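You operate a simulated robot arm through the tools that you are given. There is no shell and no other tool. Be economical: measure what you need, move in short steps, check, and stop when the job is done.

The job below is to be done with a simulated robot arm. You get a single attempt, and the scene is never put back.

Task
Skim the oil specks off the small bath and wipe the drops off the long bath's ledge.
Fine: tip the skimmer out into the grey pot, which stays where it is, no spill; grey rag; skimmer and rag back. Set down upright: skimmer. What is to be rubbed or washed off counts as gone when no trace of it is left.

The check looks at the end state, three seconds after you hand in, the way a careful person would. Anything else that was tipped, shoved, dropped, spilled or broken makes it a failure.

Robot
A 6-joint arm with a two-finger parallel gripper on a trunk, on a base that drives. Base frame: it is fixed to the floor where the robot stands at the start and does not move with it; the origin is under the middle of the robot, x ahead of it, y to its left, z up; the surface under the hand at the start is at about z = 860. Readings come in mm, rad, newtons and seconds.
With the tool pointing down near the work surface it reaches from about 180 to 840 mm from the robot's upright axis, wherever it stands. Its first joint turns from -2.897 to 2.897 rad. Places, roughly: green rag, grey rag [-500, -1500, 1000]; grey pot [-750, -1750, 1000]; small bath [400, -700, 700]; something [-400, -1300, 900]. Payload 3.91 kg.
The TCP is the grasp point between the finger pads, 30 mm short of the fingertips. In the tool frame z runs along the fingers and y along their closing line. The gripper opens to 110 mm. The fingers are 20 mm wide and 10 mm thick; the gripper's body (48 by 112 mm) begins 55 mm behind the TCP.
Orientation is that of the tool frame in the base frame, as [roll, pitch, yaw] about the fixed x, y, z axes, in that order (R = Rz(yaw) Ry(pitch) Rx(roll)). With the fingers straight down and closing along the base's y, the tool's x points along the base's -x, its y along +y and its z along -z.

Tools
- The arm moves only by the tool send_rows. Its argument "commands" is a list of rows, each a list of 7 numbers: the turn, a rotation vector about the tool's x, y, z in rad, then the shift along the tool's x, y, z in m, then the finger opening in m, from 0 to 0.11. In form: [[wx, wy, wz, dx, dy, dz, grip], ...]. A call has 1 to 10 rows; each row shifts and turns the commanded pose from where the row before left it, along the tool's axes as they then stand. Each row takes 0.2 s and may step no farther than 50 mm and 0.15 rad from the row before; otherwise, or with a gripper value out of range, the whole call is refused. Where a pose cannot be reached the arm comes as near as it can. A force on the tool above 90 N (or 10 N above the force at the start of the call, whichever is more), or a blocked arm, ends the call early, and 0.2 s more pass. Each finger travels about 108 mm/s and halts on what it meets, pressing with about 24 N; the grip force reading is that of the motor and also rises with nothing between the fingers. The clock runs only during rows and for 0.2 s after the last one: add rows that do not move to give the fingers time. The reply holds the time, the measured pose of the TCP, the force on the tool along the base axes, the opening and the grip force, in the units named above and with some noise, with the torque about the TCP (base axes, N m) and any sound that the robot's microphone picked up.
- Cameras (640 x 400 px; columns grow to the right, rows downward): "scene" is now at [-82.1, -28.9, 1516.4]; the picture's right is [-0.29, -0.96, -0.00], its down [-0.68, 0.20, -0.70] and it looks along [0.67, -0.20, -0.71] (base axes); focal length 265 px, centre (320, 200). "wrist" rides on the gripper at [77, 7, -115] in the tool frame; the picture's right is [-0.09, 1.00, 0.00], its down [-0.80, -0.07, -0.59] and it looks along [-0.59, -0.05, 0.80] (tool axes); focal length 270 px, centre (320, 200). There is no depth. A picture from a camera that has moved, and an enlarged one, comes with that camera's place and axes in the base frame and with its lens. The place of the scene camera against the robot may be out by one fixed shift of up to 18 mm in any direction.
- get_image(camera): a new picture of that camera. The clock stands still meanwhile.
- raise_lower(by): slides the trunk up (or, below 0, down) by that many mm; the arm and the scene camera ride with it, the base frame stays. It gives what a move gives, with no picture.
- steer(legs): drives the robot by 1 to 6 legs, each [ahead, left, turn to the left] in mm, mm and rad, along the robot's own axes; the way and the turn of a leg run together, so that a leg with both is an arc; at most 1500 mm and 3.142 rad a leg. The arm and the cameras ride along, it lands a little off, and it stops where it bumps. It gives what a move gives.
- head_to(pan, tilt): turns the head with the scene camera to pan (to the left, within 1.501 rad either way) and tilt (down, from -0.506 to 1.204), counted from straight ahead of the robot. It gives what a move gives.
- enlarge(camera, box): a new picture of the part [left, top, right, bottom] of that camera's present view, enlarged. The clock stands still meanwhile.
- sign_off(): hands the job in; it is judged then, once.

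Work in short steps. Places have to be worked out from the pictures, the camera data and where the tool is seen: move nearer, look again, correct. Check each grasp and each placing, and mend what went wrong. You have 120 turns and 82 pictures in all, those below and enlarged ones among them. Open the gripper and draw the arm clear of the work before you hand the job in, unless the task says otherwise; then end with one line.

The tools are called after "Request:" by a JSON object that holds its "op" and its "data". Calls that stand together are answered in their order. send_rows: Moves the arm, as the interface text tells. Its arguments: {"type":"object","properties":{"commands":{"type":"array"}},"required":["commands"]} The other tools are called the same way: raise_lower (by) slides the trunk up or down; steer (legs) drives the base; head_to (pan, tilt) turns the head that bears the scene camera; get_image (camera) takes a picture; enlarge (camera, box) takes an enlarged picture of a part of a camera's view; sign_off () hands the job in.

At the start:

```text
clock: 0.0
tcp_pos: [248.5, -360.7, 1171.5]
orientation: [3.141, 0.0, 3.141]
ft_force: [0.5, -0.3, -0.6]
ft_torque: [-0.05, -0.02, 0.0]
width: 110.1
grasp_force: 0.0
trunk travel left (down, up): [-475.0, 65.0]
robot x, y, heading: [6.3, 0.8, -0.006]
head pan, tilt: [-0.293, 0.791]
```

scene: 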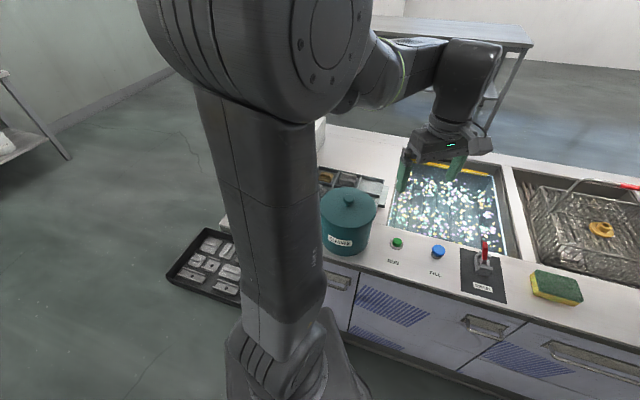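
wrist: 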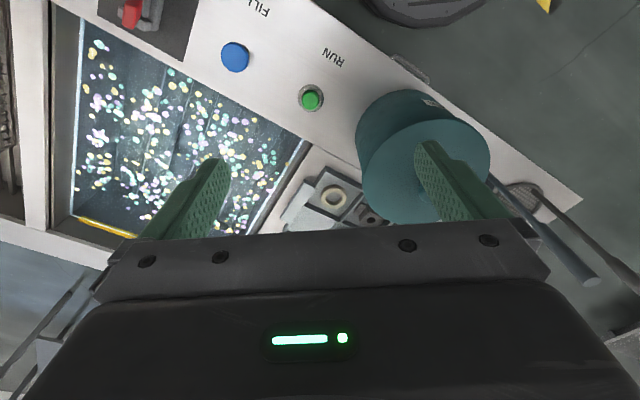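

The first picture shows a bench with a small bath covered in specks, buttons and a lidded pot. I'll look to the right and behind to find the rags, pot and skimmer.

Request:
{"op": "head_to", "data": {"pan": -1.0, "tilt": 0.7}}

Request:
{"op": "get_image", "data": {"camera": "scene"}}

Request:
{"op": "head_to", "data": {"pan": -1.5, "tilt": 0.5}}

Request:
{"op": "get_image", "data": {"camera": "scene"}}

```text
clock: 1.1
tcp_pos: [248.3, -360.5, 1170.5]
orientation: [-3.141, 0.0, -3.141]
ft_force: [0.1, 1.2, 0.1]
ft_torque: [-0.01, 0.04, -0.01]
width: 110.0
grasp_force: 0.2
trunk travel left (down, up): [-475.0, 65.0]
robot x, y, heading: [-2.3, -2.6, 0.0]
head pan, tilt: [-1.0, 0.7]
```

```text
79 pictures are left
camera scene: at [-113.8, -76.9, 1523.9], right [-0.84, -0.54, 0.0], down [-0.35, 0.54, -0.76], along [0.41, -0.64, -0.64], focal length 265 px, centre (320, 200)
```

scene: 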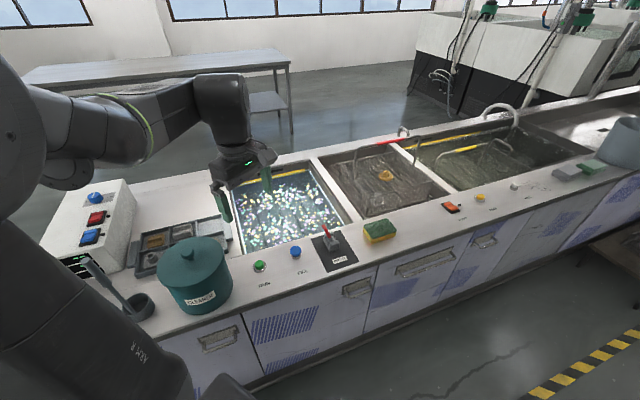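

```text
clock: 2.0
tcp_pos: [248.1, -360.7, 1170.0]
orientation: [-3.141, -0.001, -3.142]
ft_force: [-0.1, 0.3, 0.2]
ft_torque: [0.02, -0.01, 0.0]
width: 110.1
grasp_force: 0.1
trunk travel left (down, up): [-475.0, 65.0]
robot x, y, heading: [-3.6, -2.2, 0.001]
head pan, tilt: [-1.499, 0.499]
```

```text
78 pictures are left
camera scene: at [-153.2, -96.2, 1541.6], right [-1.0, -0.07, 0.0], down [-0.03, 0.48, -0.88], along [0.06, -0.88, -0.48], focal length 265 px, centre (320, 200)
```

scene: 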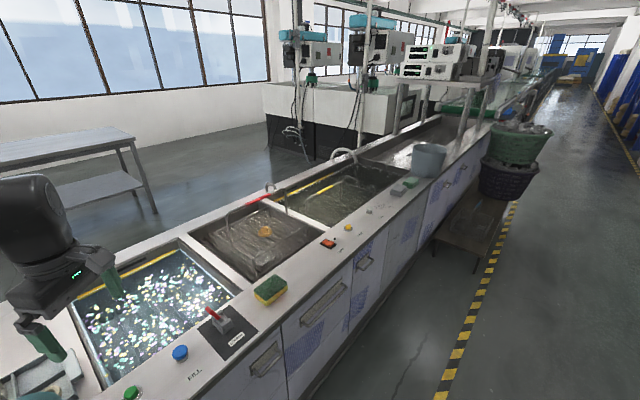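

The bench runs diagonally to the right-rear. I'll enlarge the bath and the rag/pot area.

Request:
{"op": "enlarge", "data": {"camera": "scene", "box": [300, 120, 480, 240]}}

Request:
{"op": "head_to", "data": {"pan": -0.8, "tilt": 0.9}}

Request:
{"op": "enlarge", "data": {"camera": "scene", "box": [260, 40, 640, 280]}}

Request:
{"op": "enlarge", "data": {"camera": "scene", "box": [60, 100, 380, 400]}}

```text
3.33 times, centred on (390, 180) of scene
camera zoom: at [-153.2, -96.2, 1541.6], right [-1.0, -0.07, 0.0], down [-0.03, 0.48, -0.88], along [0.06, -0.88, -0.48], focal length 884 px, centre (87, 267)
```

zoom: 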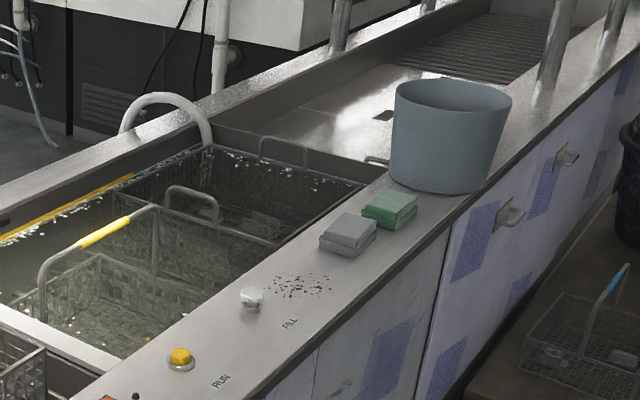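

```text
clock: 3.1
tcp_pos: [247.5, -360.3, 1171.9]
orientation: [3.141, 0.0, 3.141]
ft_force: [-0.5, -0.2, 0.3]
ft_torque: [0.02, -0.02, -0.03]
width: 110.3
grasp_force: 0.1
trunk travel left (down, up): [-475.0, 65.0]
robot x, y, heading: [-2.0, 1.7, 0.001]
head pan, tilt: [-0.799, 0.901]
```

```text
1.67 times, centred on (450, 160) of scene
camera zoom: at [-107.2, -59.7, 1507.8], right [-0.72, -0.7, 0.0], down [-0.55, 0.56, -0.62], along [0.43, -0.45, -0.78], focal length 442 px, centre (103, 267)
```

zoom: 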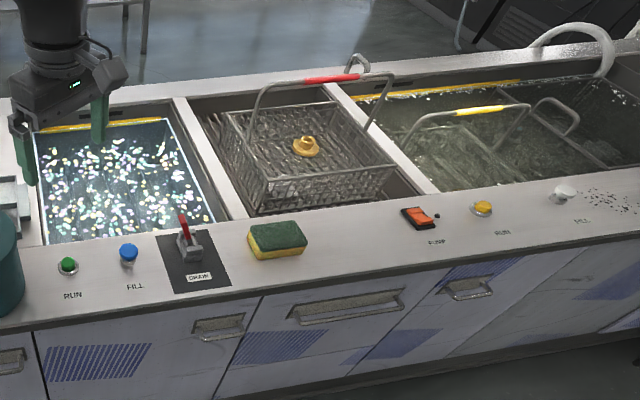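

```text
1.33 times, centred on (220, 250) of scene
camera zoom: at [-107.2, -59.7, 1507.8], right [-0.72, -0.7, 0.0], down [-0.55, 0.56, -0.62], along [0.43, -0.45, -0.78], focal length 354 px, centre (453, 133)
```

zoom: 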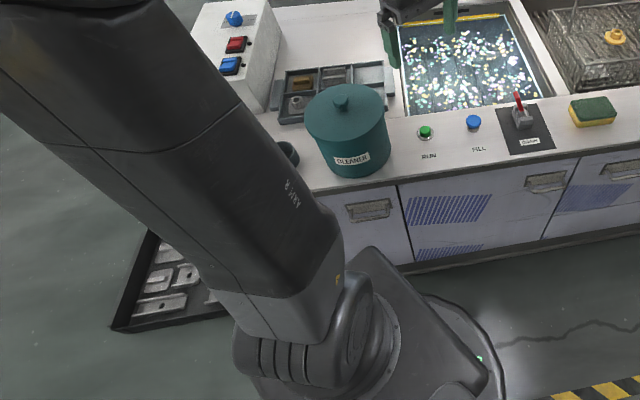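

The skimmer should be near the teal cleaner pot; the wrist view shows something mesh-like there. Enlarge it.

Request:
{"op": "enlarge", "data": {"camera": "wrist", "box": [440, 130, 640, 300]}}

Request:
{"op": "head_to", "data": {"pan": -1.1, "tilt": 1.0}}

Request:
{"op": "get_image", "data": {"camera": "scene"}}

```text
2.35 times, centred on (540, 215) of wrist
camera zoom: at [171.0, -353.7, 1285.3], right [0.09, 1.0, 0.0], down [0.8, -0.07, 0.59], along [0.59, -0.05, -0.8], focal length 636 px, centre (-198, 165)
```

zoom: 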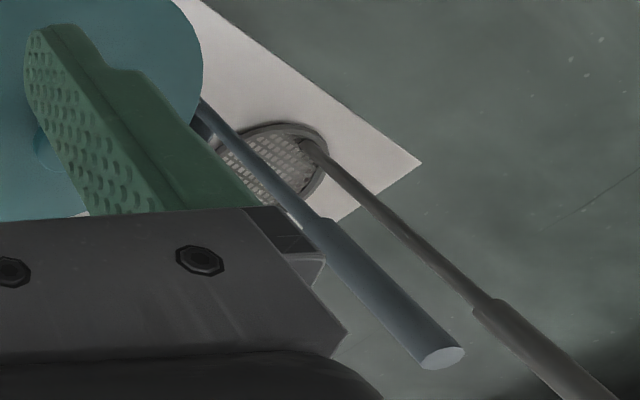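

```text
clock: 3.9
tcp_pos: [247.1, -361.1, 1170.8]
orientation: [-3.14, 0.001, 3.141]
ft_force: [-1.2, 0.4, 0.5]
ft_torque: [0.01, -0.04, 0.01]
width: 109.9
grasp_force: 0.1
trunk travel left (down, up): [-475.0, 65.0]
robot x, y, heading: [4.5, -3.5, -0.001]
head pan, tilt: [-1.1, 1.0]
```

```text
73 pictures are left
camera scene: at [-128.1, -67.6, 1500.5], right [-0.89, -0.45, 0.0], down [-0.38, 0.75, -0.54], along [0.25, -0.48, -0.84], focal length 265 px, centre (320, 200)
```

scene: 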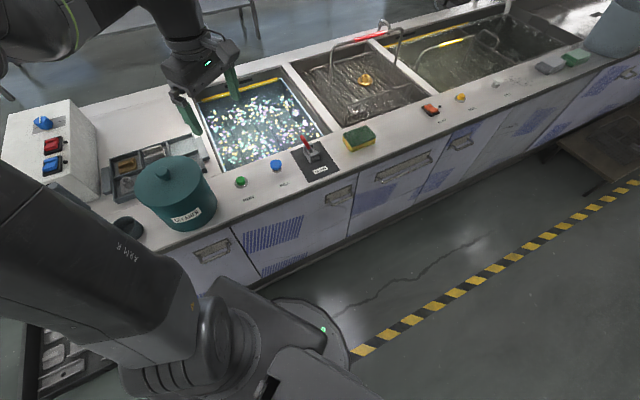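

Two handled tools stand at the bench's left end (a ladle-like one and a mesh skimmer). I'll shift the wrist camera left and back to see them.

Request:
{"op": "send_rows", "data": {"commands": [[0, 0, 0, 0.02, 0.04, -0.01, 0.11], [0, 0, 0, 0.02, 0.04, -0.01, 0.11], [0, 0, 0, 0.02, 0.04, -0.01, 0.11], [0, 0, 0, 0.02, 0.04, -0.01, 0.11], [0, 0, 0, 0.02, 0.04, -0.01, 0.11], [0, 0, 0, 0.01, 0.04, -0.01, 0.11], [0, 0, 0, 0.0, 0.04, -0.01, 0.11]]}}

Request:
{"op": "get_image", "data": {"camera": "wrist"}}

Request:
{"op": "head_to", "data": {"pan": 0.0, "tilt": 0.9}}

Request:
{"op": "get_image", "data": {"camera": "scene"}}

```text
clock: 5.6
tcp_pos: [128.6, -107.4, 1230.6]
orientation: [3.121, -0.097, 2.871]
ft_force: [0.0, 0.3, -0.2]
ft_torque: [0.03, 0.01, 0.02]
width: 109.9
grasp_force: 0.1
trunk travel left (down, up): [-475.0, 65.0]
robot x, y, heading: [1.4, -3.3, 0.001]
head pan, tilt: [-1.1, 1.0]
stopped in row 7: the arm was blocked; the commanded pose is now the measured one
```

```text
72 pictures are left
camera wrist: at [67.6, -85.0, 1352.3], right [0.35, 0.94, 0.01], down [0.8, -0.31, 0.51], along [0.48, -0.17, -0.86], focal length 270 px, centre (320, 200)
```

wrist: 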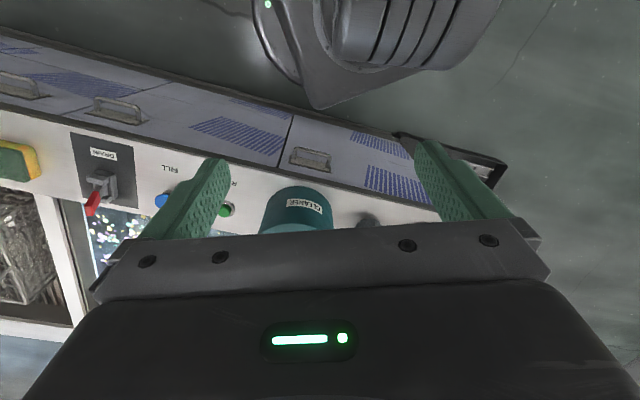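

```text
clock: 6.9
tcp_pos: [129.8, -107.5, 1229.9]
orientation: [3.123, -0.101, 2.874]
ft_force: [0.5, 0.0, 0.7]
ft_torque: [-0.02, -0.03, 0.01]
width: 110.0
grasp_force: 0.1
trunk travel left (down, up): [-475.0, 65.0]
robot x, y, heading: [-0.7, 1.0, -0.002]
head pan, tilt: [0.0, 0.901]
```

```text
71 pictures are left
camera scene: at [-84.4, -5.6, 1507.7], right [0.0, -1.0, 0.0], down [-0.78, 0.0, -0.62], along [0.62, 0.0, -0.78], focal length 265 px, centre (320, 200)
```

scene: 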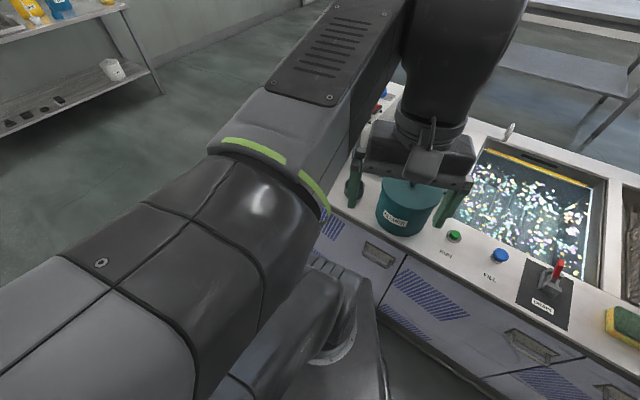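

The arm got blocked close to itself, so I'll extend a bit, straighten, and then turn the base to face the bench squarely (bench normal heading ≈ -0.64 rad).

Request:
{"op": "send_rows", "data": {"commands": [[0.018, -0.1, 0, -0.04, -0.02, 0, 0.11], [0, 0, -0.134, -0.04, -0.02, 0, 0.11], [0, 0, -0.134, -0.04, -0.02, 0, 0.11], [0, 0, 0, -0.04, -0.02, -0.02, 0.11]]}}

Request:
{"op": "steer", "data": {"legs": [[0, 0, -0.64]]}}

Request:
{"op": "head_to", "data": {"pan": 0.9, "tilt": 0.9}}

Request:
{"op": "get_image", "data": {"camera": "scene"}}

Request:
{"op": "get_image", "data": {"camera": "wrist"}}

```text
clock: 7.9
tcp_pos: [275.1, -212.3, 1248.0]
orientation: [-3.14, 0.008, -3.141]
ft_force: [0.0, 0.0, -0.4]
ft_torque: [0.0, 0.04, 0.01]
width: 109.9
grasp_force: 0.0
trunk travel left (down, up): [-475.0, 65.0]
robot x, y, heading: [-3.7, -3.4, -0.002]
head pan, tilt: [0.0, 0.901]
```

```text
clock: 10.0
tcp_pos: [92.5, -333.3, 1248.4]
orientation: [-3.139, 0.008, 2.502]
ft_force: [-0.8, 0.7, 0.0]
ft_torque: [0.0, 0.01, -0.02]
width: 109.9
grasp_force: 0.1
trunk travel left (down, up): [-475.0, 65.0]
robot x, y, heading: [3.2, 1.0, -0.644]
head pan, tilt: [0.0, 0.901]
```

```text
clock: 11.2
tcp_pos: [93.2, -332.4, 1247.9]
orientation: [-3.139, 0.009, 2.502]
ft_force: [-0.9, -0.1, 0.0]
ft_torque: [0.02, -0.01, 0.01]
width: 110.2
grasp_force: 0.0
trunk travel left (down, up): [-475.0, 65.0]
robot x, y, heading: [1.7, 1.7, -0.638]
head pan, tilt: [0.901, 0.901]
```

```text
70 pictures are left
camera scene: at [-52.5, 113.1, 1508.0], right [0.23, -0.97, 0.0], down [-0.76, -0.18, -0.62], along [0.61, 0.14, -0.78], focal length 265 px, centre (320, 200)
```

scene: 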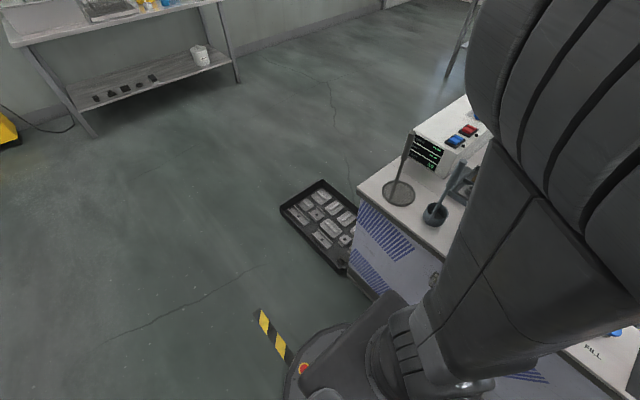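

```text
69 pictures are left
camera wrist: at [34.0, -279.5, 1362.4], right [0.67, 0.75, 0.0], down [0.6, -0.53, 0.6], along [0.45, -0.4, -0.8], focal length 270 px, centre (320, 200)
```

wrist: 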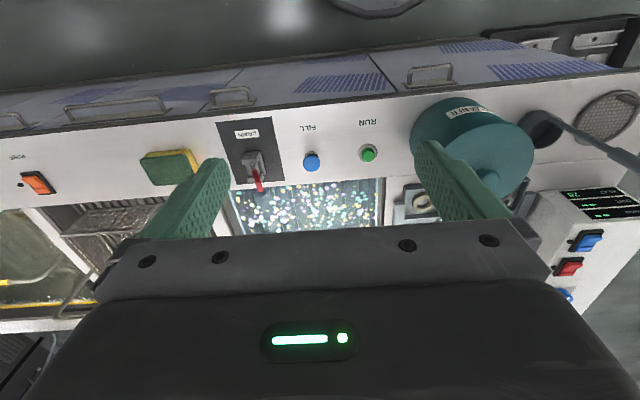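

Good: the mesh skimmer lies at the bench's left end with its handle leaning up; the ladle (or dipper) is beside it. Enlarge them.

Request:
{"op": "enlarge", "data": {"camera": "scene", "box": [360, 110, 500, 240]}}

```text
3.08 times, centred on (430, 175) of scene
camera zoom: at [-52.5, 113.1, 1508.0], right [0.23, -0.97, 0.0], down [-0.76, -0.18, -0.62], along [0.61, 0.14, -0.78], focal length 816 px, centre (-18, 277)
```

zoom: 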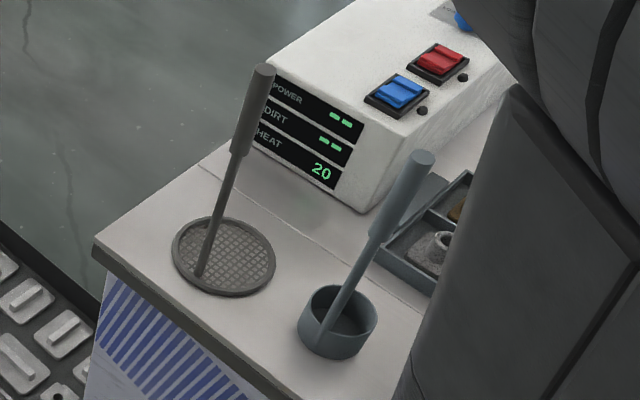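

The skimmer: mesh disc about 108 mm across at ~(539,-6), vertical handle at its near rim ~(510,15) rising to z≈1110. Now a close look at the bath contents.

Request:
{"op": "head_to", "data": {"pan": -0.3, "tilt": 0.8}}

Request:
{"op": "get_image", "data": {"camera": "scene"}}

Request:
{"op": "enlarge", "data": {"camera": "wrist", "box": [220, 130, 400, 245]}}

```text
clock: 12.6
tcp_pos: [92.6, -332.3, 1249.5]
orientation: [-3.139, 0.01, 2.504]
ft_force: [-0.3, 0.3, 1.0]
ft_torque: [0.04, 0.01, -0.01]
width: 110.0
grasp_force: 0.0
trunk travel left (down, up): [-475.0, 65.0]
robot x, y, heading: [-1.0, -3.9, -0.635]
head pan, tilt: [-0.3, 0.799]
```

```text
67 pictures are left
camera scene: at [-78.5, 30.8, 1515.6], right [-0.81, -0.59, 0.0], down [-0.42, 0.58, -0.7], along [0.41, -0.56, -0.72], focal length 265 px, centre (320, 200)
```

scene: 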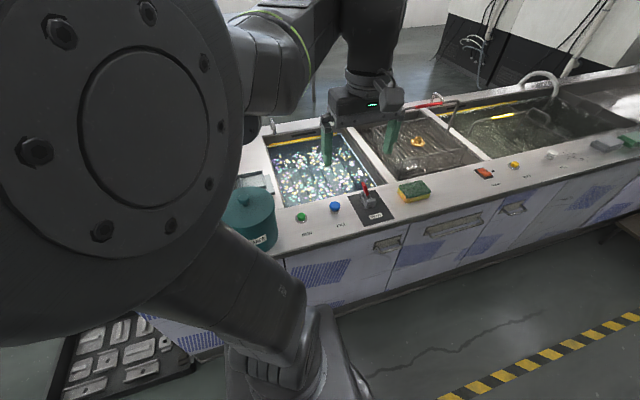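

```text
3.48 times, centred on (310, 188) of wrist
camera zoom: at [34.1, -279.5, 1362.4], right [0.66, 0.75, 0.0], down [0.6, -0.53, 0.6], along [0.45, -0.4, -0.8], focal length 940 px, centre (355, 244)
```

zoom: 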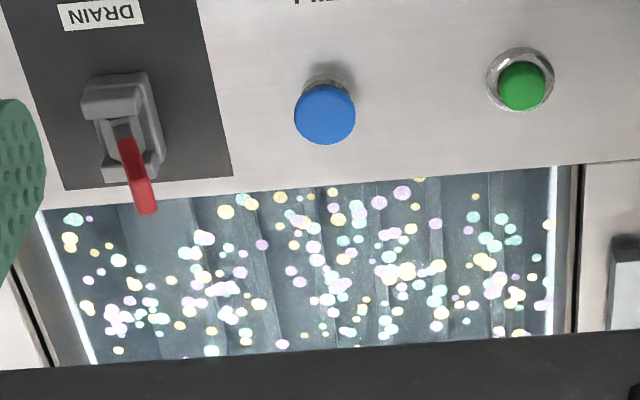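

The specks cover the whole small bath, with the water some way below the rim. I'll extend the wrist camera over it to see it whole.

Request:
{"op": "send_rows", "data": {"commands": [[0, 0, 0, -0.05, -0.015, 0, 0.11], [0, 0, 0, -0.05, -0.015, 0, 0.11], [0, 0, 0, -0.05, -0.015, 0, 0.11], [0, 0, 0, -0.05, -0.015, 0, 0.11], [0, 0, 0, -0.05, -0.015, 0, 0.11], [0, 0, 0, -0.05, -0.015, 0, 0.11]]}}

Request:
{"op": "get_image", "data": {"camera": "wrist"}}

```text
refused: row 1 steps farther than a row can; nothing moved
```

```text
65 pictures are left
camera wrist: at [34.1, -279.5, 1362.4], right [0.66, 0.75, 0.0], down [0.6, -0.53, 0.6], along [0.45, -0.4, -0.8], focal length 270 px, centre (320, 200)
```

wrist: 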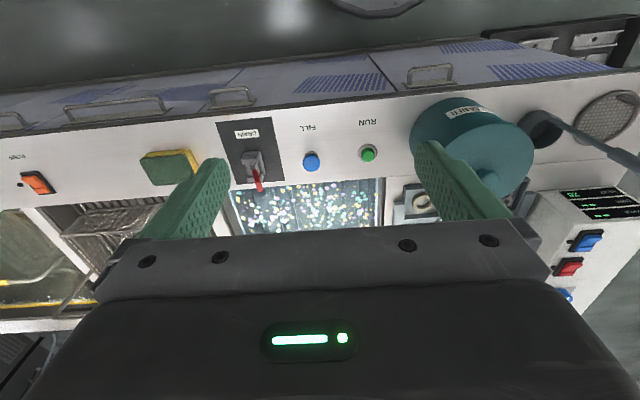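

Step too long; use smaller ones.

Request:
{"op": "send_rows", "data": {"commands": [[0, 0, 0, -0.046, -0.015, 0, 0.11], [0, 0, 0, -0.046, -0.015, 0, 0.11], [0, 0, 0, -0.046, -0.015, 0, 0.11], [0, 0, 0, -0.046, -0.015, 0, 0.11], [0, 0, 0, -0.046, -0.015, 0, 0.11], [0, 0, 0, -0.046, -0.015, 0, 0.11], [0, 0, 0, -0.046, -0.01, 0, 0.11]]}}

Request:
{"op": "get_image", "data": {"camera": "wrist"}}

```text
clock: 14.2
tcp_pos: [292.8, -606.2, 1250.6]
orientation: [-3.137, 0.011, 2.504]
ft_force: [-0.9, -0.5, -0.5]
ft_torque: [-0.03, 0.0, -0.02]
width: 110.2
grasp_force: 0.0
trunk travel left (down, up): [-475.0, 65.0]
robot x, y, heading: [0.4, 0.7, -0.642]
head pan, tilt: [-0.3, 0.799]
```

```text
64 pictures are left
camera wrist: at [234.3, -553.6, 1364.1], right [0.66, 0.75, 0.0], down [0.6, -0.53, 0.6], along [0.45, -0.4, -0.8], focal length 270 px, centre (320, 200)
```

wrist: 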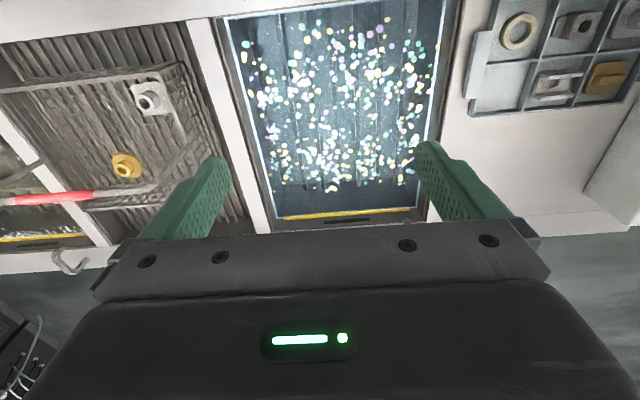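

The bath's water spans s≈80–450, d≈560–880 in a bench frame (s to the right along the bench, d away from the robot). Now retract to straight ahead, and drive left to the skimmer.

Request:
{"op": "send_rows", "data": {"commands": [[0, 0, 0, 0.026, 0.04, 0, 0.11], [0, 0, 0, 0.028, 0.04, 0, 0.11], [0, 0, 0, 0.028, 0.04, 0, 0.11], [0, 0, 0, 0.028, 0.04, 0, 0.11], [0, 0, 0, 0.028, 0.04, 0, 0.11], [0, 0, 0, 0.028, 0.04, 0, 0.11], [0, 0, 0, 0.028, 0.04, 0, 0.11], [0, 0, 0, 0.028, 0.037, 0, 0.11]]}}

Request:
{"op": "steer", "data": {"legs": [[0, 318, 0]]}}

Request:
{"op": "head_to", "data": {"pan": 0.3, "tilt": 0.9}}

Request:
{"op": "get_image", "data": {"camera": "scene"}}

Request:
{"op": "get_image", "data": {"camera": "wrist"}}

```text
clock: 16.0
tcp_pos: [300.9, -216.6, 1247.6]
orientation: [-3.137, 0.01, 2.503]
ft_force: [-0.3, 0.8, 0.2]
ft_torque: [-0.02, -0.02, -0.01]
width: 110.1
grasp_force: 0.1
trunk travel left (down, up): [-475.0, 65.0]
robot x, y, heading: [0.9, 1.5, -0.637]
head pan, tilt: [-0.3, 0.799]
```

```text
clock: 18.1
tcp_pos: [493.0, 36.9, 1248.5]
orientation: [-3.138, 0.009, 2.501]
ft_force: [-0.5, 0.9, 0.2]
ft_torque: [-0.03, 0.02, 0.01]
width: 109.9
grasp_force: 0.2
trunk travel left (down, up): [-475.0, 65.0]
robot x, y, heading: [188.9, 254.5, -0.639]
head pan, tilt: [-0.3, 0.799]
```

```text
clock: 19.1
tcp_pos: [492.1, 36.0, 1248.5]
orientation: [-3.137, 0.009, 2.5]
ft_force: [-0.9, -0.4, -0.5]
ft_torque: [0.02, 0.0, 0.02]
width: 110.0
grasp_force: 0.0
trunk travel left (down, up): [-475.0, 65.0]
robot x, y, heading: [189.4, 251.5, -0.641]
head pan, tilt: [0.3, 0.901]
```

```text
63 pictures are left
camera scene: at [134.4, 324.9, 1507.8], right [-0.33, -0.94, 0.0], down [-0.74, 0.26, -0.62], along [0.59, -0.21, -0.78], focal length 265 px, centre (320, 200)
```

scene: 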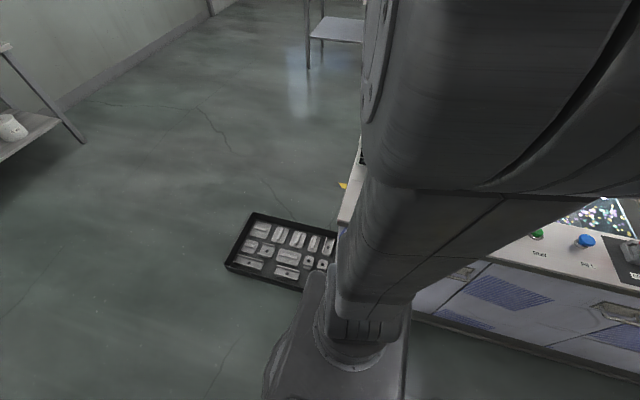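

```text
62 pictures are left
camera wrist: at [433.5, 88.9, 1362.8], right [0.67, 0.75, 0.0], down [0.6, -0.53, 0.6], along [0.45, -0.4, -0.8], focal length 270 px, centre (320, 200)
```

wrist: 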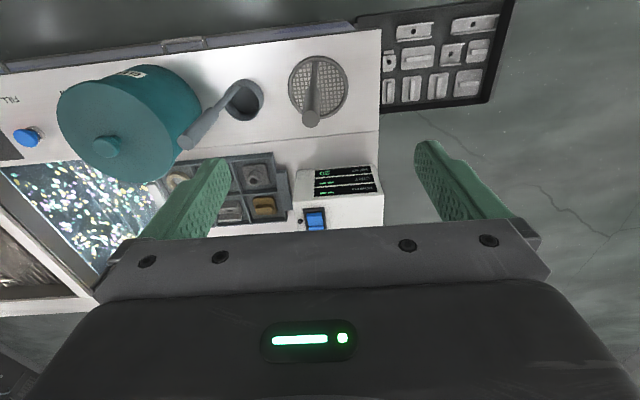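

Handle ≈ (495, 24), upright, top ≈ 1115. The tool is nearly above it; I'll shift ~12 mm, lower partly and look.

Request:
{"op": "send_rows", "data": {"commands": [[0, 0, 0, -0.0096, -0.008, 0.03, 0.11], [0, 0, 0, 0, 0, 0.045, 0.11], [0, 0, 0, 0, 0, 0.045, 0.11]]}}

Request:
{"op": "get_image", "data": {"camera": "wrist"}}

```text
clock: 19.9
tcp_pos: [495.5, 23.8, 1126.6]
orientation: [-3.139, 0.009, 2.501]
ft_force: [0.6, -0.2, -0.7]
ft_torque: [0.06, -0.02, -0.02]
width: 109.9
grasp_force: 0.0
trunk travel left (down, up): [-475.0, 65.0]
robot x, y, heading: [191.2, 256.4, -0.64]
head pan, tilt: [0.3, 0.901]
```

```text
61 pictures are left
camera wrist: at [437.5, 76.0, 1242.0], right [0.67, 0.75, 0.0], down [0.6, -0.53, 0.6], along [0.45, -0.4, -0.8], focal length 270 px, centre (320, 200)
```

wrist: 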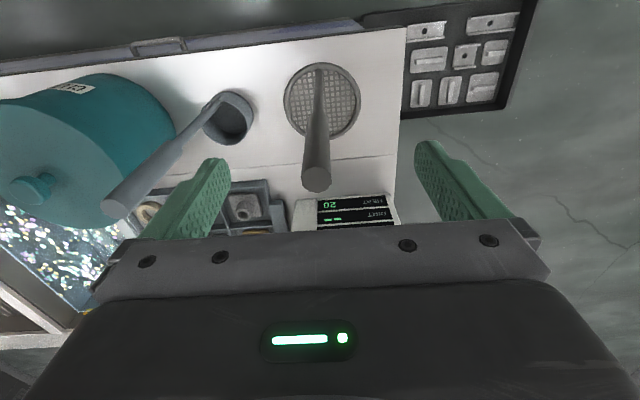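

Aligned; lower 45 mm and close on the handle.

Request:
{"op": "send_rows", "data": {"commands": [[0, 0, 0, 0, 0, 0.045, 0.11], [0, 0, 0, 0, 0, 0, 0.06], [0, 0, 0, 0, 0, 0, 0.03], [0, 0, 0, 0, 0, 0, 0.0], [0, 0, 0, 0, 0, 0, 0.0], [0, 0, 0, 0, 0, 0, 0.0]]}}

Request:
{"op": "get_image", "data": {"camera": "wrist"}}

```text
clock: 21.4
tcp_pos: [497.2, 22.5, 1083.1]
orientation: [-3.136, 0.008, 2.499]
ft_force: [0.4, 0.2, 0.5]
ft_torque: [0.05, 0.04, 0.05]
width: 16.9
grasp_force: 23.5
trunk travel left (down, up): [-475.0, 65.0]
robot x, y, heading: [188.7, 252.4, -0.64]
head pan, tilt: [0.3, 0.901]
```

```text
60 pictures are left
camera wrist: at [437.7, 75.7, 1196.5], right [0.67, 0.75, 0.0], down [0.6, -0.53, 0.6], along [0.45, -0.4, -0.8], focal length 270 px, centre (320, 200)
```

wrist: 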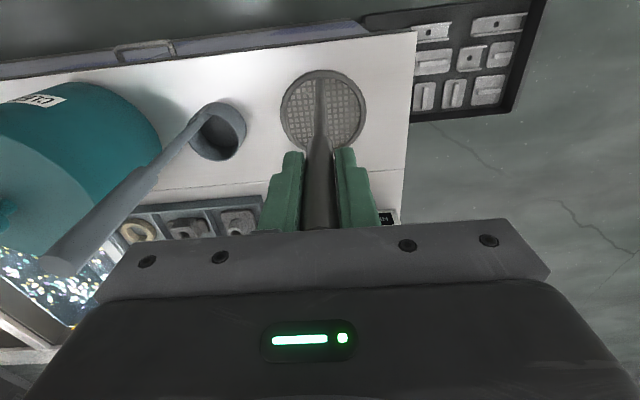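

Held (17 mm). Lift straight up, well clear of the neighbours (dipper handle top ≈1120), using arm and trunk.

Request:
{"op": "send_rows", "data": {"commands": [[0, 0, 0, 0, 0, -0.02, 0], [0, 0, 0, 0, 0, -0.04, 0], [0, 0, 0, 0, 0, -0.045, 0], [0, 0, 0, 0, 0, -0.045, 0], [0, 0, 0, 0, 0, -0.045, 0], [0, 0, 0, 0, 0, -0.03, 0]]}}

Request:
{"op": "raise_lower", "data": {"by": 60}}

Request:
{"op": "get_image", "data": {"camera": "wrist"}}

```text
clock: 22.8
tcp_pos: [493.7, 24.9, 1310.3]
orientation: [-3.138, 0.008, 2.501]
ft_force: [0.6, 0.0, -2.0]
ft_torque: [0.07, 0.04, -0.02]
width: 16.5
grasp_force: 24.2
trunk travel left (down, up): [-475.0, 65.0]
robot x, y, heading: [185.5, 252.9, -0.643]
head pan, tilt: [0.3, 0.901]
```

```text
clock: 23.8
tcp_pos: [494.9, 23.1, 1370.0]
orientation: [-3.139, 0.01, 2.5]
ft_force: [0.5, 0.1, -2.3]
ft_torque: [0.04, 0.05, -0.02]
width: 16.8
grasp_force: 24.2
trunk travel left (down, up): [-535.0, 5.0]
robot x, y, heading: [186.6, 252.1, -0.637]
head pan, tilt: [0.3, 0.901]
```

```text
59 pictures are left
camera wrist: at [436.0, 77.8, 1483.6], right [0.67, 0.75, 0.0], down [0.6, -0.53, 0.6], along [0.45, -0.4, -0.8], focal length 270 px, centre (320, 200)
```

wrist: 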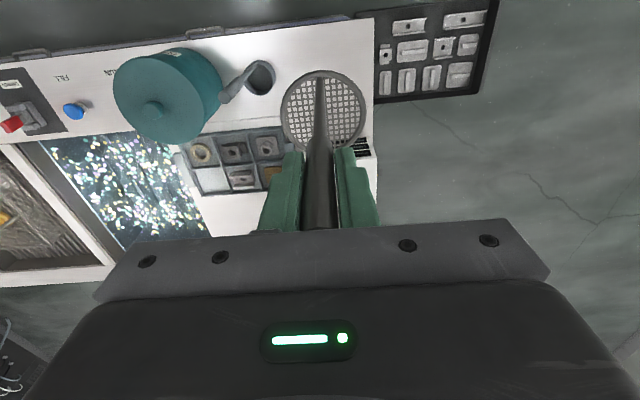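

Skimmer held level, clear at z≈1148. Drive right along the bench to the bath centre.

Request:
{"op": "steer", "data": {"legs": [[0, -583, 0]]}}

Request:
{"op": "get_image", "data": {"camera": "wrist"}}

Request:
{"op": "head_to", "data": {"pan": -0.5, "tilt": 0.85}}

Request:
{"op": "get_image", "data": {"camera": "scene"}}

```text
clock: 27.1
tcp_pos: [147.6, -444.6, 1370.8]
orientation: [-3.138, 0.009, 2.51]
ft_force: [0.0, 0.6, -2.9]
ft_torque: [0.04, 0.03, 0.01]
width: 17.0
grasp_force: 24.2
trunk travel left (down, up): [-535.0, 5.0]
robot x, y, heading: [-160.7, -218.9, -0.631]
head pan, tilt: [0.3, 0.901]
```

```text
58 pictures are left
camera wrist: at [88.1, -391.7, 1483.6], right [0.66, 0.75, 0.0], down [0.6, -0.53, 0.6], along [0.45, -0.4, -0.8], focal length 270 px, centre (320, 200)
```

wrist: 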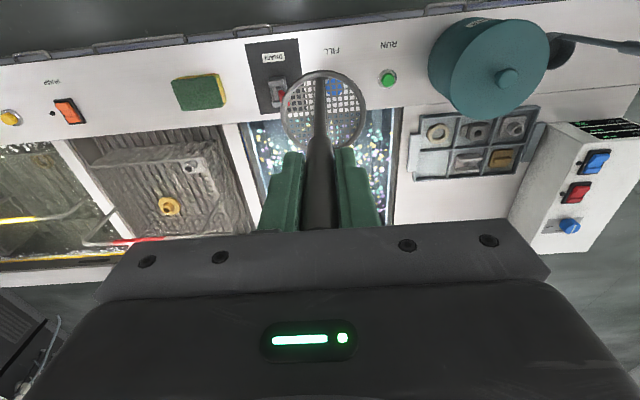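

```text
clock: 28.2
tcp_pos: [146.9, -443.4, 1370.4]
orientation: [-3.138, 0.008, 2.507]
ft_force: [-0.6, -0.3, -2.0]
ft_torque: [0.02, 0.06, -0.01]
width: 16.7
grasp_force: 24.1
trunk travel left (down, up): [-535.0, 5.0]
robot x, y, heading: [-159.1, -216.6, -0.637]
head pan, tilt: [-0.499, 0.85]
```

```text
57 pictures are left
camera scene: at [-252.7, -192.2, 1571.6], right [-0.91, -0.42, 0.0], down [-0.32, 0.68, -0.66], along [0.28, -0.6, -0.75], focal length 265 px, centre (320, 200)
```

scene: 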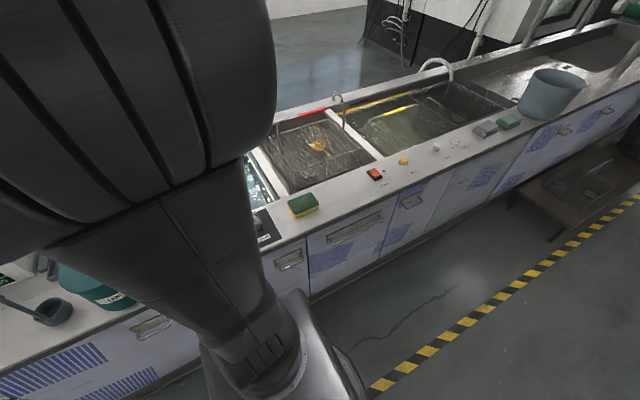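

The bath is centred laterally. Extend forward over the bath middle and look.

Request:
{"op": "send_rows", "data": {"commands": [[0, 0, 0, -0.045, 0, 0.01, 0], [0, 0, 0, -0.045, 0, 0.02, 0], [0, 0, 0, -0.045, 0, 0.02, 0], [0, 0, 0, -0.045, 0, 0.02, 0], [0, 0, 0, -0.045, 0, 0.02, 0], [0, 0, 0, -0.045, 0, 0.02, 0], [0, 0, 0, -0.01, 0, 0.04, 0]]}}

Request:
{"op": "get_image", "data": {"camera": "wrist"}}

```text
clock: 29.8
tcp_pos: [374.6, -611.2, 1222.4]
orientation: [-3.139, 0.009, 2.506]
ft_force: [0.6, 0.1, -1.0]
ft_torque: [0.04, 0.05, -0.04]
width: 16.6
grasp_force: 24.7
trunk travel left (down, up): [-535.0, 5.0]
robot x, y, heading: [-160.8, -215.9, -0.631]
head pan, tilt: [-0.499, 0.85]
```

```text
56 pictures are left
camera wrist: at [316.1, -558.9, 1335.8], right [0.66, 0.75, 0.0], down [0.6, -0.53, 0.6], along [0.45, -0.4, -0.8], focal length 270 px, centre (320, 200)
```

wrist: 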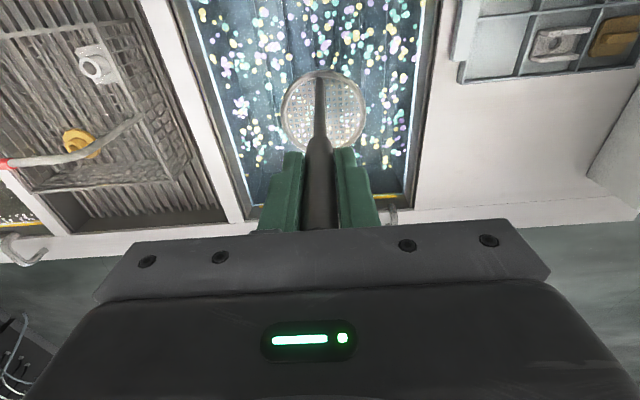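

Over the bath. Lower to just above rim height and look.

Request:
{"op": "send_rows", "data": {"commands": [[0, 0, 0, 0, 0, 0.04, 0], [0, 0, 0, 0, 0, 0.04, 0], [0, 0, 0, 0, 0, 0.04, 0], [0, 0, 0, 0, 0, 0.03, 0]]}}

Request:
{"op": "get_image", "data": {"camera": "wrist"}}

Request:
{"op": "head_to", "data": {"pan": 0.0, "tilt": 0.7}}

Request:
{"op": "get_image", "data": {"camera": "scene"}}

```text
clock: 30.8
tcp_pos: [374.3, -612.5, 1071.0]
orientation: [-3.138, 0.01, 2.508]
ft_force: [-0.4, -0.1, -2.2]
ft_torque: [0.05, 0.07, 0.04]
width: 16.8
grasp_force: 24.3
trunk travel left (down, up): [-535.0, 5.0]
robot x, y, heading: [-160.4, -214.0, -0.636]
head pan, tilt: [-0.499, 0.85]
```

```text
55 pictures are left
camera wrist: at [316.2, -559.3, 1185.9], right [0.66, 0.75, 0.0], down [0.6, -0.53, 0.6], along [0.45, -0.4, -0.8], focal length 270 px, centre (320, 200)
```

wrist: 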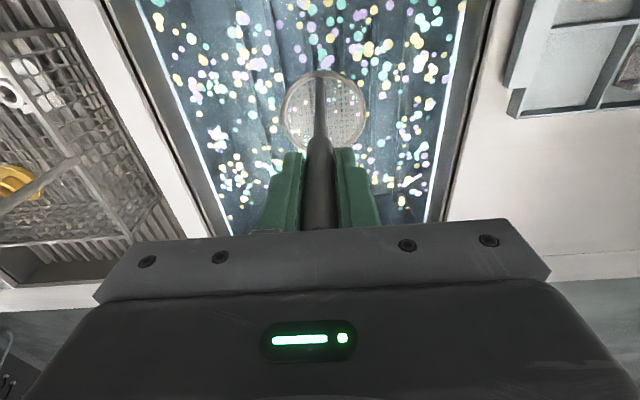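

```text
clock: 31.7
tcp_pos: [376.1, -611.5, 1073.5]
orientation: [-3.14, 0.009, 2.509]
ft_force: [0.5, 0.3, -0.9]
ft_torque: [0.04, 0.06, 0.0]
width: 16.9
grasp_force: 23.3
trunk travel left (down, up): [-535.0, 5.0]
robot x, y, heading: [-162.3, -212.9, -0.632]
head pan, tilt: [0.0, 0.7]
```

```text
54 pictures are left
camera scene: at [-217.3, -171.9, 1583.9], right [-0.59, -0.81, 0.0], down [-0.52, 0.38, -0.76], along [0.62, -0.45, -0.64], focal length 265 px, centre (320, 200)
```

scene: 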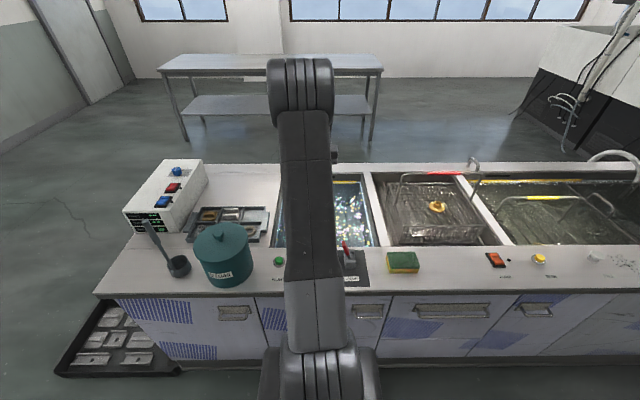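

Estimated water level z≈790 (from parallax of the waterline). Dip the disc 60–70 mm here and look.

Request:
{"op": "send_rows", "data": {"commands": [[0, 0, 0, 0, 0, 0.03, 0], [0, 0, 0, 0, 0, 0.03, 0]]}}

Request:
{"op": "enlarge", "data": {"camera": "wrist", "box": [120, 0, 520, 230]}}

```text
clock: 32.3
tcp_pos: [375.1, -612.0, 1010.9]
orientation: [-3.138, 0.008, 2.509]
ft_force: [0.2, -0.4, -1.9]
ft_torque: [0.05, 0.07, 0.02]
width: 16.7
grasp_force: 23.7
trunk travel left (down, up): [-535.0, 5.0]
robot x, y, heading: [-159.7, -218.2, -0.633]
head pan, tilt: [0.0, 0.7]
```

```text
1.60 times, centred on (320, 115) of wrist
camera zoom: at [316.5, -559.5, 1125.6], right [0.66, 0.75, 0.0], down [0.6, -0.53, 0.6], along [0.45, -0.4, -0.8], focal length 432 px, centre (320, 336)
```

zoom: 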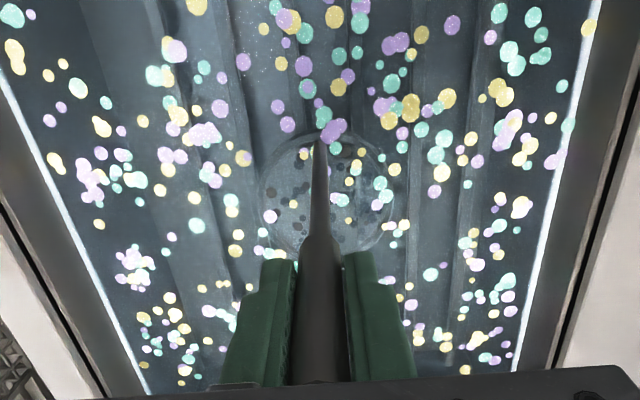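

The disc is now under the surface with specks above it. Lift straight and see what is caught.

Request:
{"op": "send_rows", "data": {"commands": [[0, 0, 0, 0, 0, -0.02, 0], [0, 0, 0, 0, 0, -0.02, 0], [0, 0, 0, 0, 0, -0.02, 0]]}}

Request:
{"op": "enlarge", "data": {"camera": "wrist", "box": [120, 0, 520, 230]}}

```text
clock: 33.1
tcp_pos: [373.7, -611.1, 1071.6]
orientation: [-3.138, 0.008, 2.508]
ft_force: [-0.6, -0.5, -1.6]
ft_torque: [0.01, 0.07, 0.01]
width: 16.7
grasp_force: 23.5
trunk travel left (down, up): [-535.0, 5.0]
robot x, y, heading: [-157.8, -218.3, -0.632]
head pan, tilt: [0.0, 0.7]
```

```text
1.60 times, centred on (320, 115) of wrist
camera zoom: at [315.2, -559.5, 1186.3], right [0.66, 0.75, 0.0], down [0.6, -0.53, 0.6], along [0.45, -0.4, -0.8], focal length 432 px, centre (320, 336)
```

zoom: 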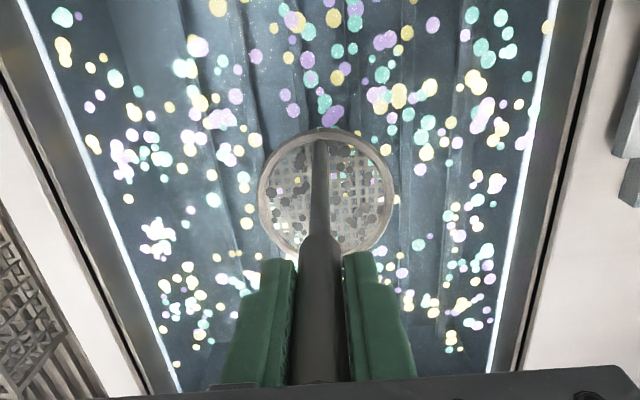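

Specks stick to the mesh (dark dots) — it catches. Now test a sweep: lower to just under the surface and push forward along the middle lane to the back.

Request:
{"op": "send_rows", "data": {"commands": [[0, 0, 0, 0, 0, 0.03, 0], [0, 0, 0, 0, 0, 0.026, 0], [0, 0, 0, -0.03, 0, 0, 0], [0, 0, 0, -0.03, 0, 0, 0], [0, 0, 0, -0.03, 0, 0, 0], [0, 0, 0, -0.03, 0, 0, 0], [0, 0, 0, 0.03, 0, 0, 0], [0, 0, 0, 0.04, 0, 0, 0]]}}

Request:
{"op": "enlarge", "data": {"camera": "wrist", "box": [120, 0, 520, 230]}}

```text
clock: 34.9
tcp_pos: [416.6, -641.5, 1018.4]
orientation: [-3.137, 0.011, 2.507]
ft_force: [0.8, 0.6, -1.5]
ft_torque: [0.06, 0.06, -0.01]
width: 16.8
grasp_force: 24.0
trunk travel left (down, up): [-535.0, 5.0]
robot x, y, heading: [-159.2, -218.0, -0.635]
head pan, tilt: [0.0, 0.7]
```

```text
1.60 times, centred on (320, 115) of wrist
camera zoom: at [356.3, -589.2, 1131.7], right [0.66, 0.75, 0.0], down [0.6, -0.53, 0.6], along [0.45, -0.4, -0.8], focal length 432 px, centre (320, 336)
```

zoom: 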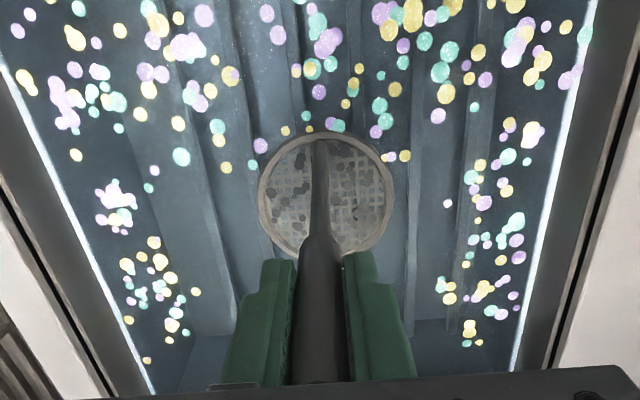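

The sweep works very well: the lane is clear and the specks are on the mesh. Continue with the left lanes (toward larger s), keeping off the walls.

Request:
{"op": "send_rows", "data": {"commands": [[0, 0, 0, 0, -0.04, 0, 0], [0, 0, 0, 0, -0.035, 0, 0], [0, 0, 0, -0.04, 0, 0, 0], [0, 0, 0, -0.04, 0, 0, 0], [0, 0, 0, -0.01, -0.04, 0, 0], [0, 0, 0, 0, -0.015, 0, 0], [0, 0, 0, 0.04, 0, 0, 0], [0, 0, 0, 0.04, 0, 0, 0], [0, 0, 0, 0.04, 0, 0, 0]]}}

Request:
{"op": "get_image", "data": {"camera": "wrist"}}

```text
clock: 36.9
tcp_pos: [314.8, -727.6, 1017.3]
orientation: [-3.137, 0.011, 2.508]
ft_force: [-0.1, 0.5, -2.2]
ft_torque: [0.02, 0.06, 0.04]
width: 16.8
grasp_force: 23.8
trunk travel left (down, up): [-535.0, 5.0]
robot x, y, heading: [-159.7, -219.8, -0.633]
head pan, tilt: [0.0, 0.7]
```

```text
50 pictures are left
camera wrist: at [255.3, -675.9, 1131.4], right [0.66, 0.75, 0.0], down [0.6, -0.53, 0.6], along [0.45, -0.4, -0.8], focal length 270 px, centre (320, 200)
```

wrist: 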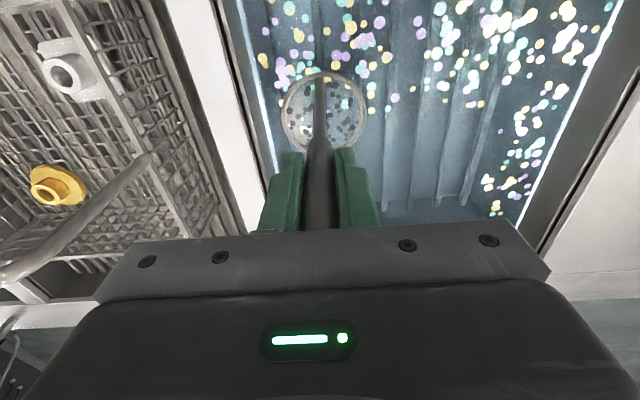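

Back-left is clear. Continue to the front-left and back up the next lane.

Request:
{"op": "send_rows", "data": {"commands": [[0, 0, 0, 0.04, 0, 0, 0], [0, 0, 0, 0.04, 0, 0, 0], [0, 0, 0, 0.038, 0, 0, 0], [0, 0, 0, 0, 0.045, 0, 0], [0, 0, 0, 0, 0.025, 0, 0], [0, 0, 0, -0.045, 0, 0, 0], [0, 0, 0, -0.045, 0, 0, 0]]}}

Request:
{"op": "get_image", "data": {"camera": "wrist"}}

```text
clock: 38.5
tcp_pos: [333.8, -656.5, 1015.9]
orientation: [-3.138, 0.008, 2.508]
ft_force: [1.2, -0.9, -1.8]
ft_torque: [0.03, 0.08, 0.0]
width: 16.5
grasp_force: 23.9
trunk travel left (down, up): [-535.0, 5.0]
robot x, y, heading: [-157.3, -212.8, -0.633]
head pan, tilt: [0.0, 0.7]
```

```text
49 pictures are left
camera wrist: at [274.9, -604.5, 1130.1], right [0.66, 0.75, 0.0], down [0.6, -0.53, 0.6], along [0.45, -0.4, -0.8], focal length 270 px, centre (320, 200)
```

wrist: 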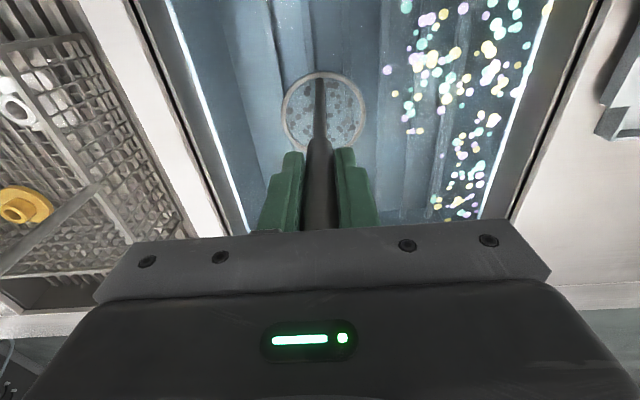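

Left half is clean. Now the front-middle and the right lanes.

Request:
{"op": "send_rows", "data": {"commands": [[0, 0, 0, 0.044, 0, 0, 0], [0, 0, 0, 0.044, 0, 0, 0], [0, 0, 0, 0, 0.045, 0, 0], [0, 0, 0, 0, 0.04, 0, 0], [0, 0, 0, 0, 0.04, 0, 0], [0, 0, 0, -0.045, 0, 0, 0], [0, 0, 0, -0.045, 0, 0, 0], [0, 0, 0, -0.045, 0, 0, 0], [0, 0, 0, -0.045, 0, 0, 0], [0, 0, 0, -0.045, 0, 0, 0]]}}

Request:
{"op": "get_image", "data": {"camera": "wrist"}}

```text
clock: 40.7
tcp_pos: [518.2, -637.1, 1014.6]
orientation: [-3.139, 0.008, 2.508]
ft_force: [-0.3, 0.1, -2.2]
ft_torque: [0.05, 0.08, -0.05]
width: 16.7
grasp_force: 23.8
trunk travel left (down, up): [-535.0, 5.0]
robot x, y, heading: [-158.7, -217.4, -0.637]
head pan, tilt: [0.0, 0.7]
```

```text
48 pictures are left
camera wrist: at [460.3, -585.2, 1129.0], right [0.66, 0.75, 0.0], down [0.6, -0.53, 0.6], along [0.45, -0.4, -0.8], focal length 270 px, centre (320, 200)
```

wrist: 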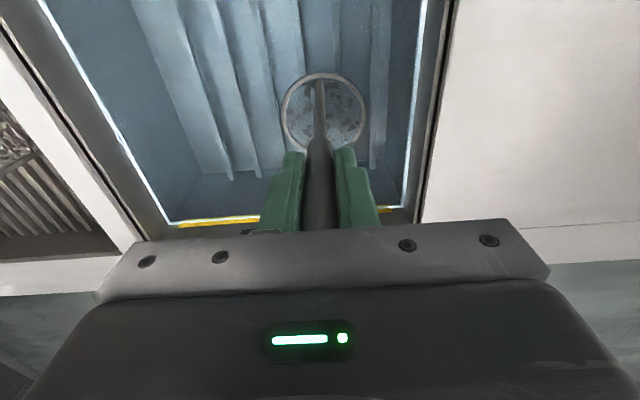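

Almost everything is gone. One more lane along the right wall back to the front.

Request:
{"op": "send_rows", "data": {"commands": [[0, 0, 0, 0, 0.045, 0, 0], [0, 0, 0, 0.045, 0, 0, 0], [0, 0, 0, 0.045, 0, 0, 0], [0, 0, 0, 0.045, 0, 0, 0], [0, 0, 0, 0.045, 0, 0, 0], [0, 0, 0, 0.045, 0, 0, 0], [0, 0, 0, -0.04, -0.02, 0, 0]]}}

Request:
{"op": "get_image", "data": {"camera": "wrist"}}

```text
clock: 42.3
tcp_pos: [382.5, -507.2, 1015.2]
orientation: [-3.139, 0.007, 2.508]
ft_force: [-0.2, 0.1, -2.1]
ft_torque: [0.06, 0.06, 0.02]
width: 16.9
grasp_force: 24.3
trunk travel left (down, up): [-535.0, 5.0]
robot x, y, heading: [-158.4, -218.6, -0.632]
head pan, tilt: [0.0, 0.7]
```

```text
47 pictures are left
camera wrist: at [324.1, -455.1, 1128.6], right [0.66, 0.75, 0.0], down [0.6, -0.53, 0.6], along [0.45, -0.4, -0.8], focal length 270 px, centre (320, 200)
```

wrist: 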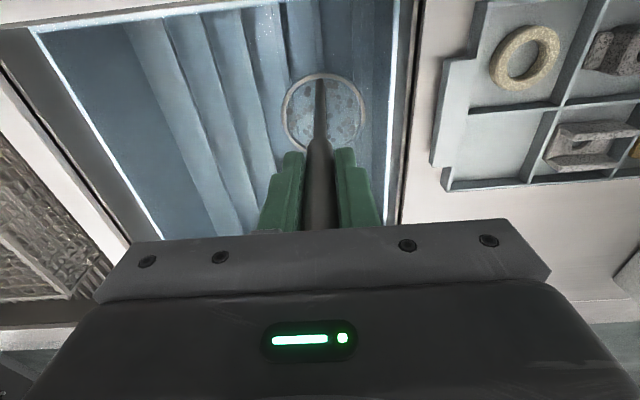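

Bath looks clear. Lift out slowly and check what's on the mesh.

Request:
{"op": "send_rows", "data": {"commands": [[0, 0, 0, 0, 0, -0.02, 0], [0, 0, 0, 0, 0, -0.02, 0], [0, 0, 0, 0, 0, -0.02, 0], [0, 0, 0, 0, -0.04, -0.03, 0], [0, 0, 0, 0, -0.04, -0.03, 0], [0, 0, 0, 0, 0, -0.04, 0], [0, 0, 0, 0, 0, -0.045, 0], [0, 0, 0, 0, 0, -0.045, 0]]}}

Request:
{"op": "enlarge", "data": {"camera": "wrist", "box": [160, 0, 500, 230]}}

```text
clock: 44.1
tcp_pos: [333.5, -568.5, 1265.6]
orientation: [-3.137, 0.008, 2.508]
ft_force: [-0.4, -0.3, -1.8]
ft_torque: [0.01, 0.04, 0.01]
width: 16.8
grasp_force: 24.1
trunk travel left (down, up): [-535.0, 5.0]
robot x, y, heading: [-158.9, -216.6, -0.637]
head pan, tilt: [0.0, 0.7]
```

```text
1.74 times, centred on (330, 115) of wrist
camera zoom: at [274.4, -516.8, 1380.3], right [0.66, 0.75, 0.0], down [0.6, -0.53, 0.6], along [0.45, -0.4, -0.8], focal length 470 px, centre (303, 348)
```

zoom: 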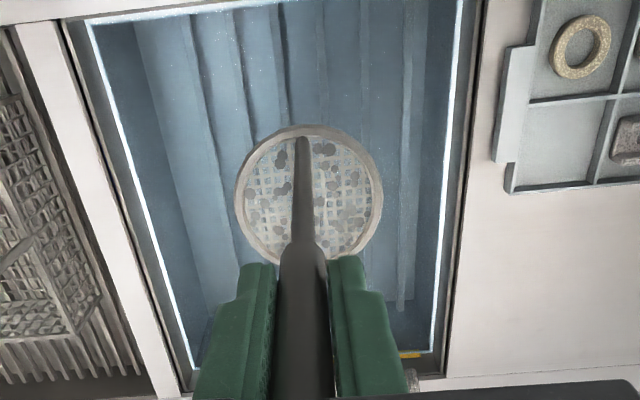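

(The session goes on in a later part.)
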